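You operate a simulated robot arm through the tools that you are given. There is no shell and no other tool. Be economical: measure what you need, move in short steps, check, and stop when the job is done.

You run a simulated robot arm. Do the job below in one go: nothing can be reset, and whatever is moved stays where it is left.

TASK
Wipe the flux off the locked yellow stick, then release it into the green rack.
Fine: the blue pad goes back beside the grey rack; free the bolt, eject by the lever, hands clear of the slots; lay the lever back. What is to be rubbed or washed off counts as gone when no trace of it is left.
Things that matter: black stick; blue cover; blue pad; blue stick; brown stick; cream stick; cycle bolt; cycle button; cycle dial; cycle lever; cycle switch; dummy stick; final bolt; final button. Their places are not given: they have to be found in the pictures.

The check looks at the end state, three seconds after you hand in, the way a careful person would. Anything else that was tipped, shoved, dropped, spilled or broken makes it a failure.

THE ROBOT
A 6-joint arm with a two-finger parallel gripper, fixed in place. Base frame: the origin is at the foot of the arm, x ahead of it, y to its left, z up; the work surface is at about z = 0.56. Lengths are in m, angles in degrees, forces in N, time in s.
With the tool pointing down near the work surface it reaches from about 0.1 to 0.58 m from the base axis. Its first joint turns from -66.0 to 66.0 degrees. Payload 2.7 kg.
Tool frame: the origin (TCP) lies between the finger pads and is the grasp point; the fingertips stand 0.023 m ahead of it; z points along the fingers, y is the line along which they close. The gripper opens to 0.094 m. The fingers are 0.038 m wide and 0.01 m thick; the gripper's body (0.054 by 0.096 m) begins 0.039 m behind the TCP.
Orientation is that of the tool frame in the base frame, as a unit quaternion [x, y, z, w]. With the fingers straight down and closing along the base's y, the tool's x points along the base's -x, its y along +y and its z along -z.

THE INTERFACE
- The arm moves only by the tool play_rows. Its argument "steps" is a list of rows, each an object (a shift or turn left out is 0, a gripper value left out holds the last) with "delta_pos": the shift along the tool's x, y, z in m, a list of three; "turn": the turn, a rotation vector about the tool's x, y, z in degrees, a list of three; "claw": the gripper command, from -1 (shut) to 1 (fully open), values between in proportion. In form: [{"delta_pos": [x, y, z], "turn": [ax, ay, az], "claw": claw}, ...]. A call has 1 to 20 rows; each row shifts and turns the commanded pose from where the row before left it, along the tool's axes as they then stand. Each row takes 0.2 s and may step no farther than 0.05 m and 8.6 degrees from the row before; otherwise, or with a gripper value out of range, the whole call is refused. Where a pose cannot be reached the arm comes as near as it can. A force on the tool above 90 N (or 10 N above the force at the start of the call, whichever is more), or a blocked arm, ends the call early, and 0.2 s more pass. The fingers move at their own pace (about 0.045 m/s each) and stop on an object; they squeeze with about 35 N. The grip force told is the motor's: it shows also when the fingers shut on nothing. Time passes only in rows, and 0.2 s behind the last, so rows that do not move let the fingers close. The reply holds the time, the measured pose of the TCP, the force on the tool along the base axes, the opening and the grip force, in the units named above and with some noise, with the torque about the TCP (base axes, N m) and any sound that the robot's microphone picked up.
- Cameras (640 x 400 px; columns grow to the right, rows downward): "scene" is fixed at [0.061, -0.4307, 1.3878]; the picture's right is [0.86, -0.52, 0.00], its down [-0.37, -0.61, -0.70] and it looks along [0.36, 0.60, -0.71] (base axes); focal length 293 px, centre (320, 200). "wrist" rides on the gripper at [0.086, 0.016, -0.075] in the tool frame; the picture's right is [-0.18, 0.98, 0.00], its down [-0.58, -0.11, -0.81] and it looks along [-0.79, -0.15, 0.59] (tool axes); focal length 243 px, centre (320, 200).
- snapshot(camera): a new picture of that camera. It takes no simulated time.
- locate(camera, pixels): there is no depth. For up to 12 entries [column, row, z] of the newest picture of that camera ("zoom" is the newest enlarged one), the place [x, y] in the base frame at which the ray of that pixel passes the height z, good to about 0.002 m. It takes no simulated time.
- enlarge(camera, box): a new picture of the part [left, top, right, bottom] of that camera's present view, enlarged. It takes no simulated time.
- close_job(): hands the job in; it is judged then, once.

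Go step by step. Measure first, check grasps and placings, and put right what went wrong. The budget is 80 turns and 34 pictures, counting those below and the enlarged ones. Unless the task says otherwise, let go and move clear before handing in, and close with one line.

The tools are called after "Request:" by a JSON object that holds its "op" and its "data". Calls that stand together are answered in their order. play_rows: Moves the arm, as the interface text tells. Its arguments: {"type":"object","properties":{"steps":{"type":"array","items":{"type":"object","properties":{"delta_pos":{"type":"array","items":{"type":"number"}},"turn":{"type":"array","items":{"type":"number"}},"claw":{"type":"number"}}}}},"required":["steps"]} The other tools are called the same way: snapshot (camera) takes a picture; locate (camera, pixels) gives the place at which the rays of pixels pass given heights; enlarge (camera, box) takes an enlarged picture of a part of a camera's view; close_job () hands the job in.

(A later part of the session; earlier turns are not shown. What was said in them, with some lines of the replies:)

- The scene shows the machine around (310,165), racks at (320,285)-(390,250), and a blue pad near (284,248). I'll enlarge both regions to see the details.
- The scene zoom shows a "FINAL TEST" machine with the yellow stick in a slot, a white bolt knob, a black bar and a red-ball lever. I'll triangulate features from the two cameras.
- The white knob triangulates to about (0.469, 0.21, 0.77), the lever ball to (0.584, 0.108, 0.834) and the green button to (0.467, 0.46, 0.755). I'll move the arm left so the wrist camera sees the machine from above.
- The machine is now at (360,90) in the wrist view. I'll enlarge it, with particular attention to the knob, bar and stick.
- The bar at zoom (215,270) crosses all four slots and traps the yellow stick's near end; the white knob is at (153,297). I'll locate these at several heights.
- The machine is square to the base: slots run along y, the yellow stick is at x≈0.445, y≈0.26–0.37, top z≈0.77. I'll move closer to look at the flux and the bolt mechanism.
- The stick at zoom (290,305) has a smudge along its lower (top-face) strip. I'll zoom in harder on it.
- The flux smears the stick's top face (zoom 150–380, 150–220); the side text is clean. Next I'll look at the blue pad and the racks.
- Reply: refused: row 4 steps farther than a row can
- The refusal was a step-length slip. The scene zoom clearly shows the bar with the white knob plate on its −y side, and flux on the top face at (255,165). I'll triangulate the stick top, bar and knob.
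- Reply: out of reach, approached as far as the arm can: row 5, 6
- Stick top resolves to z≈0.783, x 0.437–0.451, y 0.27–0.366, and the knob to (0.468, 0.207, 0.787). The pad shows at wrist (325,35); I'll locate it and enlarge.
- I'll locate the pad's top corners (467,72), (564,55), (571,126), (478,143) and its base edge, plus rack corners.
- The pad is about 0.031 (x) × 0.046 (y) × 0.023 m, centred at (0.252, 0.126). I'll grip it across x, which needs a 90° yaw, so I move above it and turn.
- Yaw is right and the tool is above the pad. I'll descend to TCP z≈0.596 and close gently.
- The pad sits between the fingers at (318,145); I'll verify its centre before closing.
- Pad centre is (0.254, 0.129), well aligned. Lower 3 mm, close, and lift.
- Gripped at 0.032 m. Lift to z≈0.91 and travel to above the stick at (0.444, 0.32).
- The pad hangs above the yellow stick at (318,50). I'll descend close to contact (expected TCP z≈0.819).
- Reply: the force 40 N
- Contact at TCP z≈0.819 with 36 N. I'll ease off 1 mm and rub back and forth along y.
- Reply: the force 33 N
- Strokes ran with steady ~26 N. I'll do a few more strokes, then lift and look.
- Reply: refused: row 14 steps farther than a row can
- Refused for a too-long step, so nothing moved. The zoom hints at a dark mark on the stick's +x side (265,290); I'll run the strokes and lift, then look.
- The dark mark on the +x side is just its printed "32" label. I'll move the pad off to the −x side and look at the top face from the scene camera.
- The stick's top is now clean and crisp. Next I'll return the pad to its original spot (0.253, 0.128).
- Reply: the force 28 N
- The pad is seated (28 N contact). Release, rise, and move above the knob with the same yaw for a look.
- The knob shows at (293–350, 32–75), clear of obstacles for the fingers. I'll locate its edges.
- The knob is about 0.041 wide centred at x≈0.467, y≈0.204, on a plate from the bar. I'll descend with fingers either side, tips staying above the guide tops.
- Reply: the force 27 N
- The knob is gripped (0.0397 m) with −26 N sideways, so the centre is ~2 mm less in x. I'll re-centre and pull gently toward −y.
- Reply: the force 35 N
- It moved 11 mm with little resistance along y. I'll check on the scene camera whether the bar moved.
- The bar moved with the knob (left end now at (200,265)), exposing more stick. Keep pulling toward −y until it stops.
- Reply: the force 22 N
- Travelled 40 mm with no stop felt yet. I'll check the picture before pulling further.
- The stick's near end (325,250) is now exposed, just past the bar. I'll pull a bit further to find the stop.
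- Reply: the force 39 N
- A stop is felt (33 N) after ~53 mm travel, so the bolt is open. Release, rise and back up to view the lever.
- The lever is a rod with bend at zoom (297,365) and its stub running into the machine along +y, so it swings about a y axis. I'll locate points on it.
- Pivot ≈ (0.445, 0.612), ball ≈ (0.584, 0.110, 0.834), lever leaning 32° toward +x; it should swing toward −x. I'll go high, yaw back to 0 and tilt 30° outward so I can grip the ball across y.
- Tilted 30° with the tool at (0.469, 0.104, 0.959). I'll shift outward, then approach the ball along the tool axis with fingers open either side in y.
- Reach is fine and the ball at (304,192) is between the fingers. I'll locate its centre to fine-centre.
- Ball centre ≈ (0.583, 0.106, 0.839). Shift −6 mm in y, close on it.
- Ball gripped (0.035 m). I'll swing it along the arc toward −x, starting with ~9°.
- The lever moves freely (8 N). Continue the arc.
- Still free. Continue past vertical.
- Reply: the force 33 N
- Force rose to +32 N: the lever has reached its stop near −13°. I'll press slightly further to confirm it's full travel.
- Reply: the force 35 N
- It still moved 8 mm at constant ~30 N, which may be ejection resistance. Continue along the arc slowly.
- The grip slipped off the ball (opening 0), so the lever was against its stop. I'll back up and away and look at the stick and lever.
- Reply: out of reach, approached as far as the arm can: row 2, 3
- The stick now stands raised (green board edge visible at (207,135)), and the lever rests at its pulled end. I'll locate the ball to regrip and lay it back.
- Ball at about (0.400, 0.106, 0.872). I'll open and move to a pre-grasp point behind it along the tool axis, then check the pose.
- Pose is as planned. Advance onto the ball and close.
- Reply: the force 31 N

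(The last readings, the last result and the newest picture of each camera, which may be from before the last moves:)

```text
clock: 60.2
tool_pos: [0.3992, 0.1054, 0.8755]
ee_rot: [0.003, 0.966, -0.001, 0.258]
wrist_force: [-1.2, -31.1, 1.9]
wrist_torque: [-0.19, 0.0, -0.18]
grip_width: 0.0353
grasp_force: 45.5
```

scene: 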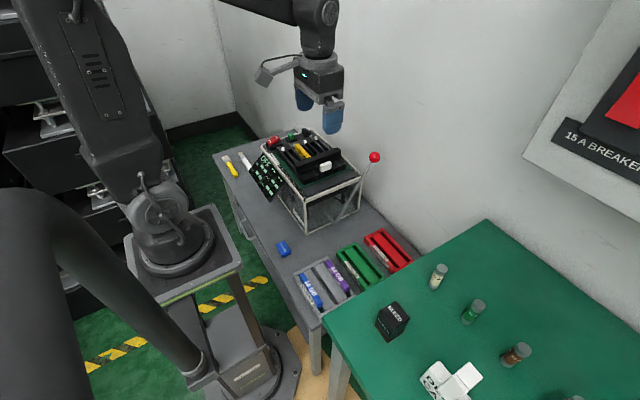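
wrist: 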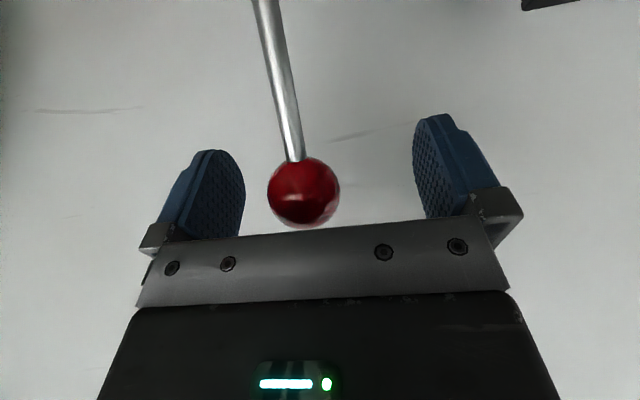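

Regripped (0.0353 m). Swing back along the arc toward +x, first half.

Request:
{"op": "play_rows", "data": {"steps": [{"delta_pos": [-0.0095, -0.001, 0.0037]}, {"delta_pos": [-0.0126, 0, 0.0057]}, {"delta_pos": [-0.0124, 0, 0.0063]}, {"delta_pos": [-0.012, 0, 0.007]}, {"delta_pos": [-0.0116, 0, 0.0075]}, {"delta_pos": [-0.0113, 0, 0.0081]}, {"delta_pos": [-0.0108, 0, 0.0088]}, {}]}}

```text
clock: 62.0
tool_pos: [0.4924, 0.1048, 0.8755]
ee_rot: [0.0, 0.966, 0.0, 0.259]
wrist_force: [-4.1, 3.1, -1.9]
wrist_torque: [0.07, 1.03, 0.0]
grip_width: 0.035
grasp_force: 45.0
```

On track. Second half of the swing.

Request:
{"op": "play_rows", "data": {"steps": [{"delta_pos": [-0.0104, 0, 0.0092]}, {"delta_pos": [-0.0098, 0, 0.0098]}, {"delta_pos": [-0.0093, 0, 0.0102]}, {"delta_pos": [-0.0088, 0, 0.0108]}, {"delta_pos": [-0.0082, 0, 0.0112]}, {"delta_pos": [-0.0075, 0, 0.0116]}, {}]}}

```text
clock: 63.6
tool_pos: [0.5713, 0.105, 0.8498]
ee_rot: [-0.001, 0.965, 0.001, 0.261]
wrist_force: [3.0, 10.6, 9.2]
wrist_torque: [0.03, 0.69, -0.07]
grip_width: 0.035
grasp_force: 44.8
```

Nearly there; last ~3° to the original rest.

Request:
{"op": "play_rows", "data": {"steps": [{"delta_pos": [-0.0035, 0, 0.006]}, {"delta_pos": [-0.0035, 0, 0.006]}, {}]}}

```text
clock: 64.4
tool_pos: [0.5814, 0.1047, 0.8427]
ee_rot: [-0.001, 0.965, 0.001, 0.261]
wrist_force: [5.3, 14.3, 13.2]
wrist_torque: [0.03, 0.76, -0.15]
grip_width: 0.0349
grasp_force: 45.1
```

Request:
{"op": "play_rows", "data": {"steps": [{"delta_pos": [-0.0015, 0, 0.005]}, {"delta_pos": [-0.0015, 0, 0.004]}, {}]}}

```text
clock: 65.2
tool_pos: [0.5878, 0.1048, 0.8354]
ee_rot: [0.0, 0.966, -0.001, 0.259]
wrist_force: [-24.4, 10.3, 24.4]
wrist_torque: [0.02, 0.16, -0.04]
grip_width: 0.0348
grasp_force: 45.5
```

The stop is felt (−24/+24 N) at the original position. Release, retract along the tool axis and level the tool.

Request:
{"op": "play_rows", "data": {"steps": [{"delta_pos": [0.001, 0, -0.002], "claw": 0.3}, {"claw": 1}, {}, {}, {"delta_pos": [0, 0, -0.045]}, {"delta_pos": [0, 0, -0.045]}, {"delta_pos": [0, 0, -0.045]}, {"turn": [0, 7.5, 0]}, {"turn": [0, 7.5, 0]}, {"turn": [0, 7.5, 0]}, {"turn": [0, 7.5, 0]}, {}]}}

Request:
{"op": "enlarge", "data": {"camera": "scene", "box": [270, 120, 398, 200]}}

```text
clock: 67.8
tool_pos: [0.5199, 0.1046, 0.9528]
ee_rot: [0.0, 1.0, 0.0, -0.001]
wrist_force: [0.2, -0.3, 0.1]
wrist_torque: [0.02, 0.0, -0.01]
grip_width: 0.0937
grasp_force: 0.0
```

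```text
5.00 times, centred on (334, 160) of scene
```

zoom: 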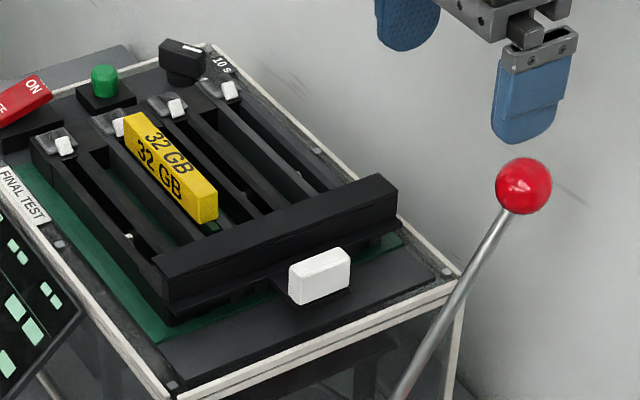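

Lever is back at rest and the stick stands up, clean. I'll locate the stick's ends and the green rack's slots.

Request:
{"op": "locate", "data": {"camera": "zoom", "pixels": [[125, 120, 0.785], [125, 120, 0.795], [138, 115, 0.795], [196, 196, 0.785], [196, 196, 0.795], [216, 184, 0.795], [217, 218, 0.77]]}}

Request:
{"op": "enlarge", "data": {"camera": "scene", "box": [325, 225, 421, 285]}}

```text
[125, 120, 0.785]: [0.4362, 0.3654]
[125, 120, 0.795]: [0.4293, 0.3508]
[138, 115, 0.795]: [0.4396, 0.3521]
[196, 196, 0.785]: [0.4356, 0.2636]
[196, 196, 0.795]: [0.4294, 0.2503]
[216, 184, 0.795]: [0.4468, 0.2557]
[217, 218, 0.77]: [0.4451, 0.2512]
```

```text
6.67 times, centred on (373, 255) of scene
```

zoom: 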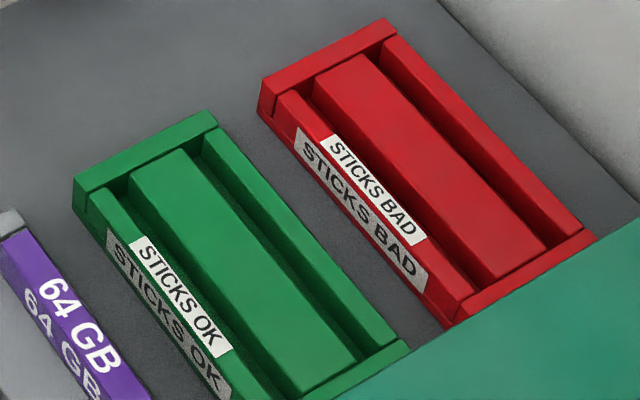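

The stick's near end seems raised ~1.4 cm with the far end low, i.e. tilted. First I'll get the green rack's slot corners from this zoom at two heights.

Request:
{"op": "locate", "data": {"camera": "zoom", "pixels": [[128, 188, 0.59], [128, 188, 0.58], [205, 150, 0.59], [193, 155, 0.59], [365, 348, 0.59], [355, 360, 0.59], [393, 342, 0.59], [110, 178, 0.59], [215, 122, 0.59], [75, 183, 0.59], [72, 212, 0.56], [290, 395, 0.59]]}}

Request:
{"op": "play_rows", "data": {"steps": [{"delta_pos": [0, 0.045, 0]}, {"delta_pos": [0, 0.045, 0]}, {"delta_pos": [0.025, 0.04, 0]}, {"delta_pos": [0.025, 0.04, 0]}, {"delta_pos": [0.026, 0.035, 0]}, {"turn": [0, 0, 8.2]}, {"turn": [0, 0, 8.2]}, {"turn": [0, 0, 8.2]}, {"turn": [0, 0, 8.2]}, {"turn": [0, 0, 8.2]}, {"turn": [0, 0, 8.2]}, {"turn": [0, 0, 8.2]}, {"turn": [0, 0, 8.2]}, {"turn": [0, 0, 8.2]}, {"turn": [0, 0, 8.2]}, {"turn": [0, 0, 8.0]}, {"delta_pos": [0, 0, 0.04]}, {}]}}

Request:
{"op": "enlarge", "data": {"camera": "wrist", "box": [210, 0, 402, 120]}}

```text
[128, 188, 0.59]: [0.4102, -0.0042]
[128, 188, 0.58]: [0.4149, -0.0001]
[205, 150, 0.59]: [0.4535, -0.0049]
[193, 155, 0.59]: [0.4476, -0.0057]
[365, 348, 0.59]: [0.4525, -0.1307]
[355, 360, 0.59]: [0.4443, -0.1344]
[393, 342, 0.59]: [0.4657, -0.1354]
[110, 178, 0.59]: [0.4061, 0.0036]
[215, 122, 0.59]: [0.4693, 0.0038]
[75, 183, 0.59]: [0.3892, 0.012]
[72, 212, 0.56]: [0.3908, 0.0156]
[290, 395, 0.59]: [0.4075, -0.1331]
```

```text
clock: 71.6
tool_pos: [0.4416, 0.3112, 0.9114]
ee_rot: [0.707, 0.707, -0.001, 0.001]
wrist_force: [-0.2, 0.3, -0.3]
wrist_torque: [0.0, 0.02, 0.01]
grip_width: 0.0938
grasp_force: 0.2
```

```text
3.33 times, centred on (306, 60) of wrist
```

zoom: 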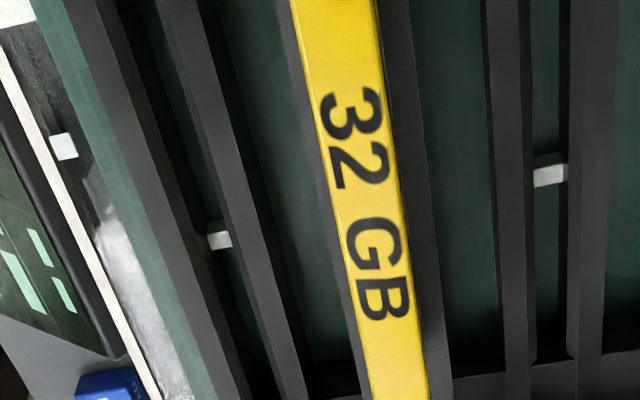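

The stick top is clean here too. I'll estimate its tilt from its apparent width along the length.

Request:
{"op": "locate", "data": {"camera": "zoom", "pixels": [[293, 10, 0.785], [372, 10, 0.785], [316, 110, 0.785], [386, 110, 0.785], [340, 230, 0.785], [404, 230, 0.785], [372, 395, 0.785], [430, 395, 0.785]]}}

```text
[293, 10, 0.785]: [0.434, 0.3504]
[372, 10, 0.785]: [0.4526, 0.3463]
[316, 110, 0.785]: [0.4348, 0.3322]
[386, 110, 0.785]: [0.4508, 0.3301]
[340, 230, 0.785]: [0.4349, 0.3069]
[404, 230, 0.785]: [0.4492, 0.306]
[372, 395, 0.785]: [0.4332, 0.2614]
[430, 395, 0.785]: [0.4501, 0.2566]
```

Stick centreline is x≈0.442; tilt is inconclusive but small. I'll descend to TCP z≈0.793 at y≈0.306 with tips above the guides and close.

Request:
{"op": "play_rows", "data": {"steps": [{"delta_pos": [-0.005, 0.001, 0.04]}, {"delta_pos": [0, 0, 0.04]}, {"delta_pos": [0, 0, 0.025]}, {"delta_pos": [0, 0, 0.011]}, {}, {"claw": -1}, {}, {}, {}, {}, {}, {}]}}

```text
clock: 74.2
tool_pos: [0.4449, 0.3037, 0.7945]
ee_rot: [0.707, 0.707, -0.001, -0.001]
wrist_force: [-7.2, 0.4, 1.5]
wrist_torque: [-0.03, 0.33, -0.02]
grip_width: 0.015
grasp_force: 35.1
```

Gripped at 0.015 m. Lift slowly and watch the force.

Request:
{"op": "play_rows", "data": {"steps": [{"delta_pos": [0, 0, -0.005]}, {"delta_pos": [0, 0, -0.01]}, {"delta_pos": [0, 0, -0.02]}, {"delta_pos": [0, 0, -0.03]}, {}]}}

```text
clock: 75.4
tool_pos: [0.4424, 0.307, 0.8608]
ee_rot: [0.708, 0.707, 0.0, 0.001]
wrist_force: [0.6, -1.3, -0.7]
wrist_torque: [0.01, 0.0, 0.01]
grip_width: 0.0149
grasp_force: 35.0
```

The stick is free. I'll raise it and carry it past the machine to a viewing point beside the green rack, offset in x so the slots stay visible.

Request:
{"op": "play_rows", "data": {"steps": [{"delta_pos": [0, 0, -0.045]}, {"delta_pos": [-0.044, 0.004, 0]}, {"delta_pos": [-0.044, 0.004, 0]}, {"delta_pos": [-0.044, 0.005, 0]}, {"delta_pos": [-0.044, 0.005, 0]}, {"delta_pos": [-0.044, 0.005, 0]}, {"delta_pos": [-0.044, 0.005, 0]}, {"delta_pos": [0, 0, 0.04]}, {"delta_pos": [0, 0, 0.04]}, {"delta_pos": [0, 0, 0.04]}, {}]}}

Request:
{"op": "enlarge", "data": {"camera": "wrist", "box": [192, 40, 448, 200]}}

```text
clock: 77.8
tool_pos: [0.474, 0.0394, 0.7884]
ee_rot: [0.707, 0.707, 0.0, 0.0]
wrist_force: [-0.4, 0.3, -0.3]
wrist_torque: [0.0, 0.0, 0.02]
grip_width: 0.015
grasp_force: 35.1
```

```text
2.50 times, centred on (320, 120) of wrist
```

zoom: 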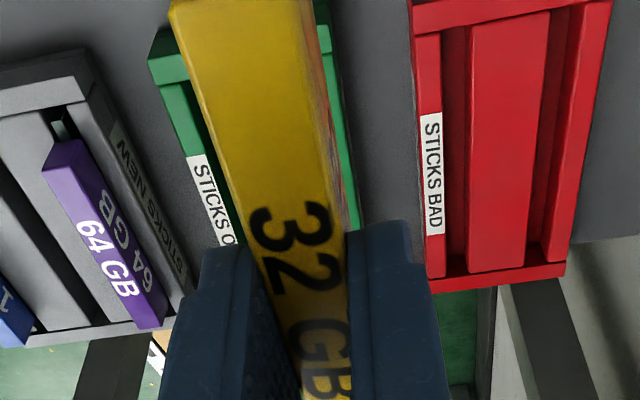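

The green slots are hidden behind the held stick, but the matching red rack and the grey rack are fully visible. I'll take slot geometry from those.

Request:
{"op": "locate", "data": {"camera": "zoom", "pixels": [[412, 36, 0.59], [441, 150, 0.59], [470, 150, 0.59], [541, 150, 0.59], [562, 150, 0.59], [598, 130, 0.59], [566, 278, 0.59], [437, 282, 0.59], [149, 62, 0.59], [188, 62, 0.59], [50, 165, 0.61], [160, 318, 0.61]]}}

Request:
{"op": "locate", "data": {"camera": "scene", "pixels": [[363.5, 238.5, 0.59], [380.5, 228.5, 0.59], [370, 237.2, 0.59], [377.5, 233.2, 0.59], [380, 231.5, 0.59], [373.5, 229, 0.59]]}}

```text
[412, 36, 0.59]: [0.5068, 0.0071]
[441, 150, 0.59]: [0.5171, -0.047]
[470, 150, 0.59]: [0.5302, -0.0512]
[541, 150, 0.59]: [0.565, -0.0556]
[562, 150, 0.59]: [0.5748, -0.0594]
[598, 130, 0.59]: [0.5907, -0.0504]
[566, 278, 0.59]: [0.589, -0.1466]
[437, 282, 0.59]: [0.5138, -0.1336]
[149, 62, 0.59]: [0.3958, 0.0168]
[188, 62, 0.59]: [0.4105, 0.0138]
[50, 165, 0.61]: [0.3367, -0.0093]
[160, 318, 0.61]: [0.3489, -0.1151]
```

```text
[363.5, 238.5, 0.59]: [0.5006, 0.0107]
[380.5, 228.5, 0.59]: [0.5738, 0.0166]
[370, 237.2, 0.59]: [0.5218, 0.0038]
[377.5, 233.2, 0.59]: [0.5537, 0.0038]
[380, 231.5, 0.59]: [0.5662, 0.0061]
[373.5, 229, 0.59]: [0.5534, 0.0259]
```

Measurements from oblique edges disagree by several mm, so I want a direct view of the green slots. I'll shift the held stick to x≈0.51, y≈0 and spend one picture looking left at the green rack.

Request:
{"op": "play_rows", "data": {"steps": [{"delta_pos": [-0.04, 0.0, -0.02]}, {"delta_pos": [0, 0.036, 0]}, {}]}}

Request:
{"op": "enlarge", "data": {"camera": "wrist", "box": [160, 0, 384, 140]}}

```text
clock: 78.6
tool_pos: [0.5093, -0.0006, 0.8072]
ee_rot: [0.707, 0.707, 0.0, 0.0]
wrist_force: [0.0, -0.2, 0.0]
wrist_torque: [0.0, -0.01, 0.01]
grip_width: 0.0149
grasp_force: 35.4
```

```text
2.86 times, centred on (272, 70) of wrist
```

zoom: 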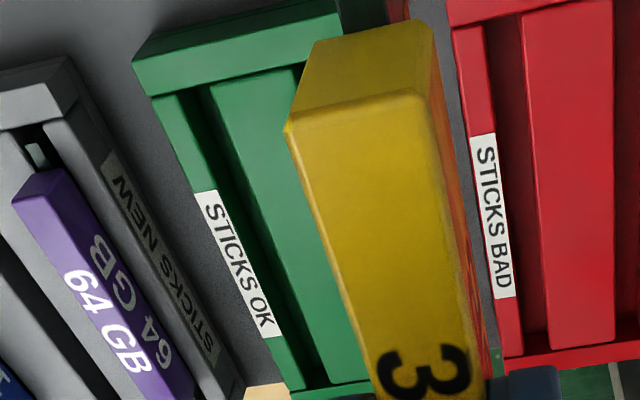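

Green slot 1 is now clear: its left edge runs (180,95)→(302,388) and the block edge (210,85)→(333,385). I'll fix the rack height by triangulating its corner, and locate the slot.

Request:
{"op": "locate", "data": {"camera": "zoom", "pixels": [[133, 62, 0.58], [133, 62, 0.6], [180, 95, 0.59], [210, 85, 0.59], [225, 200, 0.59], [258, 200, 0.59], [302, 388, 0.59], [333, 385, 0.59], [225, 200, 0.58], [258, 200, 0.58], [45, 190, 0.61], [160, 400, 0.61]]}}

Request:
{"op": "locate", "data": {"camera": "scene", "pixels": [[336.2, 252.2, 0.58], [336.2, 252.2, 0.6], [356.1, 241.6, 0.59], [336, 256.8, 0.56]]}}

```text
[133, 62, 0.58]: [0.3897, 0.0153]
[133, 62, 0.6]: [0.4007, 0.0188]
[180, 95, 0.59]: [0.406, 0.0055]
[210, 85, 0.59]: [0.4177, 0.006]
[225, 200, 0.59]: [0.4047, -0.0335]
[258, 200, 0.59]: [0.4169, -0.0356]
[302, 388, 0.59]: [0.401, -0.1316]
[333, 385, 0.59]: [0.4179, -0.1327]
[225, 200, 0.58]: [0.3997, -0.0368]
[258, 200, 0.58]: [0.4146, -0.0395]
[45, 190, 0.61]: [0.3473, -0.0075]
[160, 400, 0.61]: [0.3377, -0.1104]
```

```text
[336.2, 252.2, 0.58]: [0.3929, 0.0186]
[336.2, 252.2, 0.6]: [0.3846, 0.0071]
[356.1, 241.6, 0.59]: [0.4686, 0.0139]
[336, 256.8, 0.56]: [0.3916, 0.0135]
```

Rack top is z≈0.583, slot 1 is x 0.401–0.4155 (centre 0.408), y +0.004 to −0.134 (centre −0.065). I'll locate the held stick's +y end to get its offset from the TCP.

Request:
{"op": "locate", "data": {"camera": "zoom", "pixels": [[288, 130, 0.79], [288, 130, 0.8], [288, 130, 0.81], [420, 92, 0.79], [420, 92, 0.8], [420, 92, 0.81], [312, 42, 0.78], [312, 42, 0.77], [430, 22, 0.78], [430, 22, 0.77]]}}

```text
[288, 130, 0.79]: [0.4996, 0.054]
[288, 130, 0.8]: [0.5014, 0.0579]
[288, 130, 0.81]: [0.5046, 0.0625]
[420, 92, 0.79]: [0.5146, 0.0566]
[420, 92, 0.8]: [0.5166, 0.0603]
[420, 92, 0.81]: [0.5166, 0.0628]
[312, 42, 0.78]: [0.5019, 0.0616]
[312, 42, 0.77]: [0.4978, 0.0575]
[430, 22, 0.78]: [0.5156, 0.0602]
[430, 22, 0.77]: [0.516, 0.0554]
```

The stick is level: its top is 7 mm and body bottom ~32 mm below the TCP, centre at TCP y+0.006. Target TCP is (0.408, −0.071); I'll move there and descend to just above contact.

Request:
{"op": "play_rows", "data": {"steps": [{"delta_pos": [-0.023, -0.034, 0]}, {"delta_pos": [-0.023, -0.034, 0]}, {"delta_pos": [-0.024, -0.033, 0]}, {"delta_pos": [0, 0, 0.045]}, {"delta_pos": [0, 0, 0.045]}, {"delta_pos": [0, 0, 0.045]}, {"delta_pos": [0, 0, 0.025]}, {}]}}

```text
clock: 80.4
tool_pos: [0.4093, -0.0679, 0.6465]
ee_rot: [0.707, 0.708, 0.0, 0.0]
wrist_force: [0.0, -0.8, 0.1]
wrist_torque: [-0.04, 0.04, 0.02]
grip_width: 0.0148
grasp_force: 34.7
```

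At z≈0.647, not in contact. Small correction, then descend in small steps feeling for contact.

Request:
{"op": "play_rows", "data": {"steps": [{"delta_pos": [-0.002, -0.001, 0.006]}, {"delta_pos": [0, 0, 0.005]}, {"delta_pos": [0, 0, 0.004]}, {}]}}

```text
clock: 81.4
tool_pos: [0.4065, -0.0704, 0.6317]
ee_rot: [0.707, 0.707, 0.0, 0.0]
wrist_force: [0.1, 0.4, 0.0]
wrist_torque: [0.0, 0.01, -0.04]
grip_width: 0.0149
grasp_force: 34.3
```

Request:
{"op": "play_rows", "data": {"steps": [{"delta_pos": [0, 0.0005, 0.003]}, {"delta_pos": [0, 0, 0.003]}, {"delta_pos": [0, 0, 0.002]}, {}]}}

```text
clock: 82.4
tool_pos: [0.4061, -0.0722, 0.6233]
ee_rot: [0.707, 0.707, -0.001, 0.0]
wrist_force: [0.8, 0.0, -1.5]
wrist_torque: [-0.04, -0.05, 0.01]
grip_width: 0.0146
grasp_force: 34.7
```

Request:
{"op": "play_rows", "data": {"steps": [{"delta_pos": [0, 0.0015, 0]}, {"delta_pos": [0, 0, 0.002]}, {"delta_pos": [0, 0, 0.002]}, {}]}}

```text
clock: 83.4
tool_pos: [0.4071, -0.0719, 0.6199]
ee_rot: [0.707, 0.707, 0.0, 0.0]
wrist_force: [0.3, -0.4, 0.3]
wrist_torque: [-0.02, -0.01, 0.01]
grip_width: 0.0147
grasp_force: 35.4
```

Request:
{"op": "play_rows", "data": {"steps": [{"delta_pos": [0, 0.0005, 0.002]}, {"delta_pos": [0, 0, 0.002]}, {"delta_pos": [0, 0, 0.002]}, {}]}}

```text
clock: 84.4
tool_pos: [0.4114, -0.0701, 0.6136]
ee_rot: [0.707, 0.708, 0.002, 0.003]
wrist_force: [7.0, -1.3, 16.6]
wrist_torque: [0.0, -0.26, -0.04]
grip_width: 0.0151
grasp_force: 35.5
```

Contact: 17 N up with the tool pushed +3 mm in x, so the slot centre is slightly further +x. I'll follow that, then ease down.

Request:
{"op": "play_rows", "data": {"steps": [{"delta_pos": [0, 0.0025, -0.001]}, {"delta_pos": [0, 0, 0.0015]}, {}]}}

```text
clock: 85.2
tool_pos: [0.4112, -0.0719, 0.6129]
ee_rot: [0.707, 0.707, 0.0, -0.001]
wrist_force: [-1.1, -8.0, 25.7]
wrist_torque: [-0.1, 0.04, 0.05]
grip_width: 0.015
grasp_force: 35.0
```

z≈0.613 matches the predicted seated height. To check it's in the slot rather than on a rim, I'll lift 2 mm and probe sideways for walls.

Request:
{"op": "play_rows", "data": {"steps": [{"delta_pos": [0, 0, -0.003]}, {"delta_pos": [0, -0.003, 0]}, {"delta_pos": [0, -0.003, 0]}, {}]}}

Request:
{"op": "play_rows", "data": {"steps": [{"delta_pos": [0, 0.005, 0]}, {"delta_pos": [0, 0.004, 0]}, {}]}}

```text
clock: 86.2
tool_pos: [0.4071, -0.0696, 0.6166]
ee_rot: [0.707, 0.707, 0.001, 0.0]
wrist_force: [4.2, -1.1, -2.9]
wrist_torque: [0.0, -0.14, -0.04]
grip_width: 0.0151
grasp_force: 34.7
```

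```text
clock: 87.0
tool_pos: [0.4132, -0.0716, 0.6159]
ee_rot: [0.708, 0.707, -0.002, -0.001]
wrist_force: [-8.8, -0.7, 1.0]
wrist_torque: [-0.04, 0.26, 0.04]
grip_width: 0.0151
grasp_force: 34.8
5 turns are left
```

Walls are felt on both sides (x≈0.407 and 0.413), so the stick is in the slot. Centre at 0.410, lower to seat, release and rise.

Request:
{"op": "play_rows", "data": {"steps": [{"delta_pos": [0, -0.0035, 0]}, {"delta_pos": [0, 0, 0.002]}, {"delta_pos": [0, 0, 0.001]}, {"claw": -0.5}, {"claw": -0.3}, {}, {}, {"delta_pos": [0, 0, -0.02]}, {"delta_pos": [0, 0, -0.04]}, {"delta_pos": [0, 0, -0.045]}, {"delta_pos": [0.03, 0, -0.035]}, {"delta_pos": [0, -0.04, 0]}, {"delta_pos": [0, -0.04, 0]}, {"delta_pos": [0, -0.04, 0]}, {}]}}

Request:
{"op": "enlarge", "data": {"camera": "scene", "box": [260, 140, 420, 300]}}

```text
clock: 90.2
tool_pos: [0.29, -0.0402, 0.753]
ee_rot: [0.707, 0.707, 0.0, 0.0]
wrist_force: [-0.2, 0.6, 0.3]
wrist_torque: [0.01, 0.0, 0.0]
grip_width: 0.0327
grasp_force: 0.1
```

```text
2.50 times, centred on (340, 220) of scene
4 turns are left
```

zoom: 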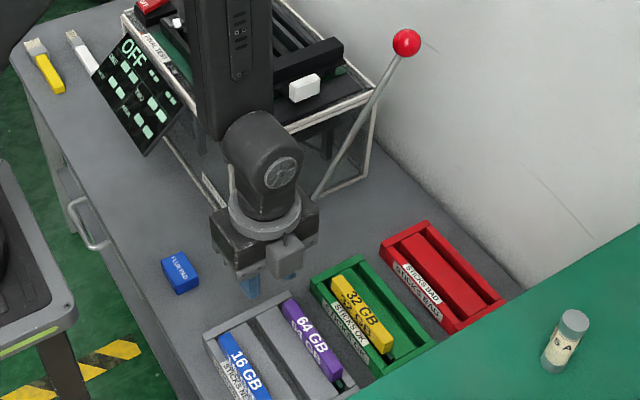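

The last picture shows the yellow stick upright in the green rack at (362,315), the pad beside the grey rack at (180,272), the lever back and the bolt open. The gripper is empty and clear, so I'm handing in.

Request:
{"op": "close_job", "data": {}}

```text
The job is handed in.
```

I wiped the yellow stick clean, freed the bolt, ejected the stick with the lever, put it in the green rack, laid the lever back, and returned the blue pad beside the grey rack.
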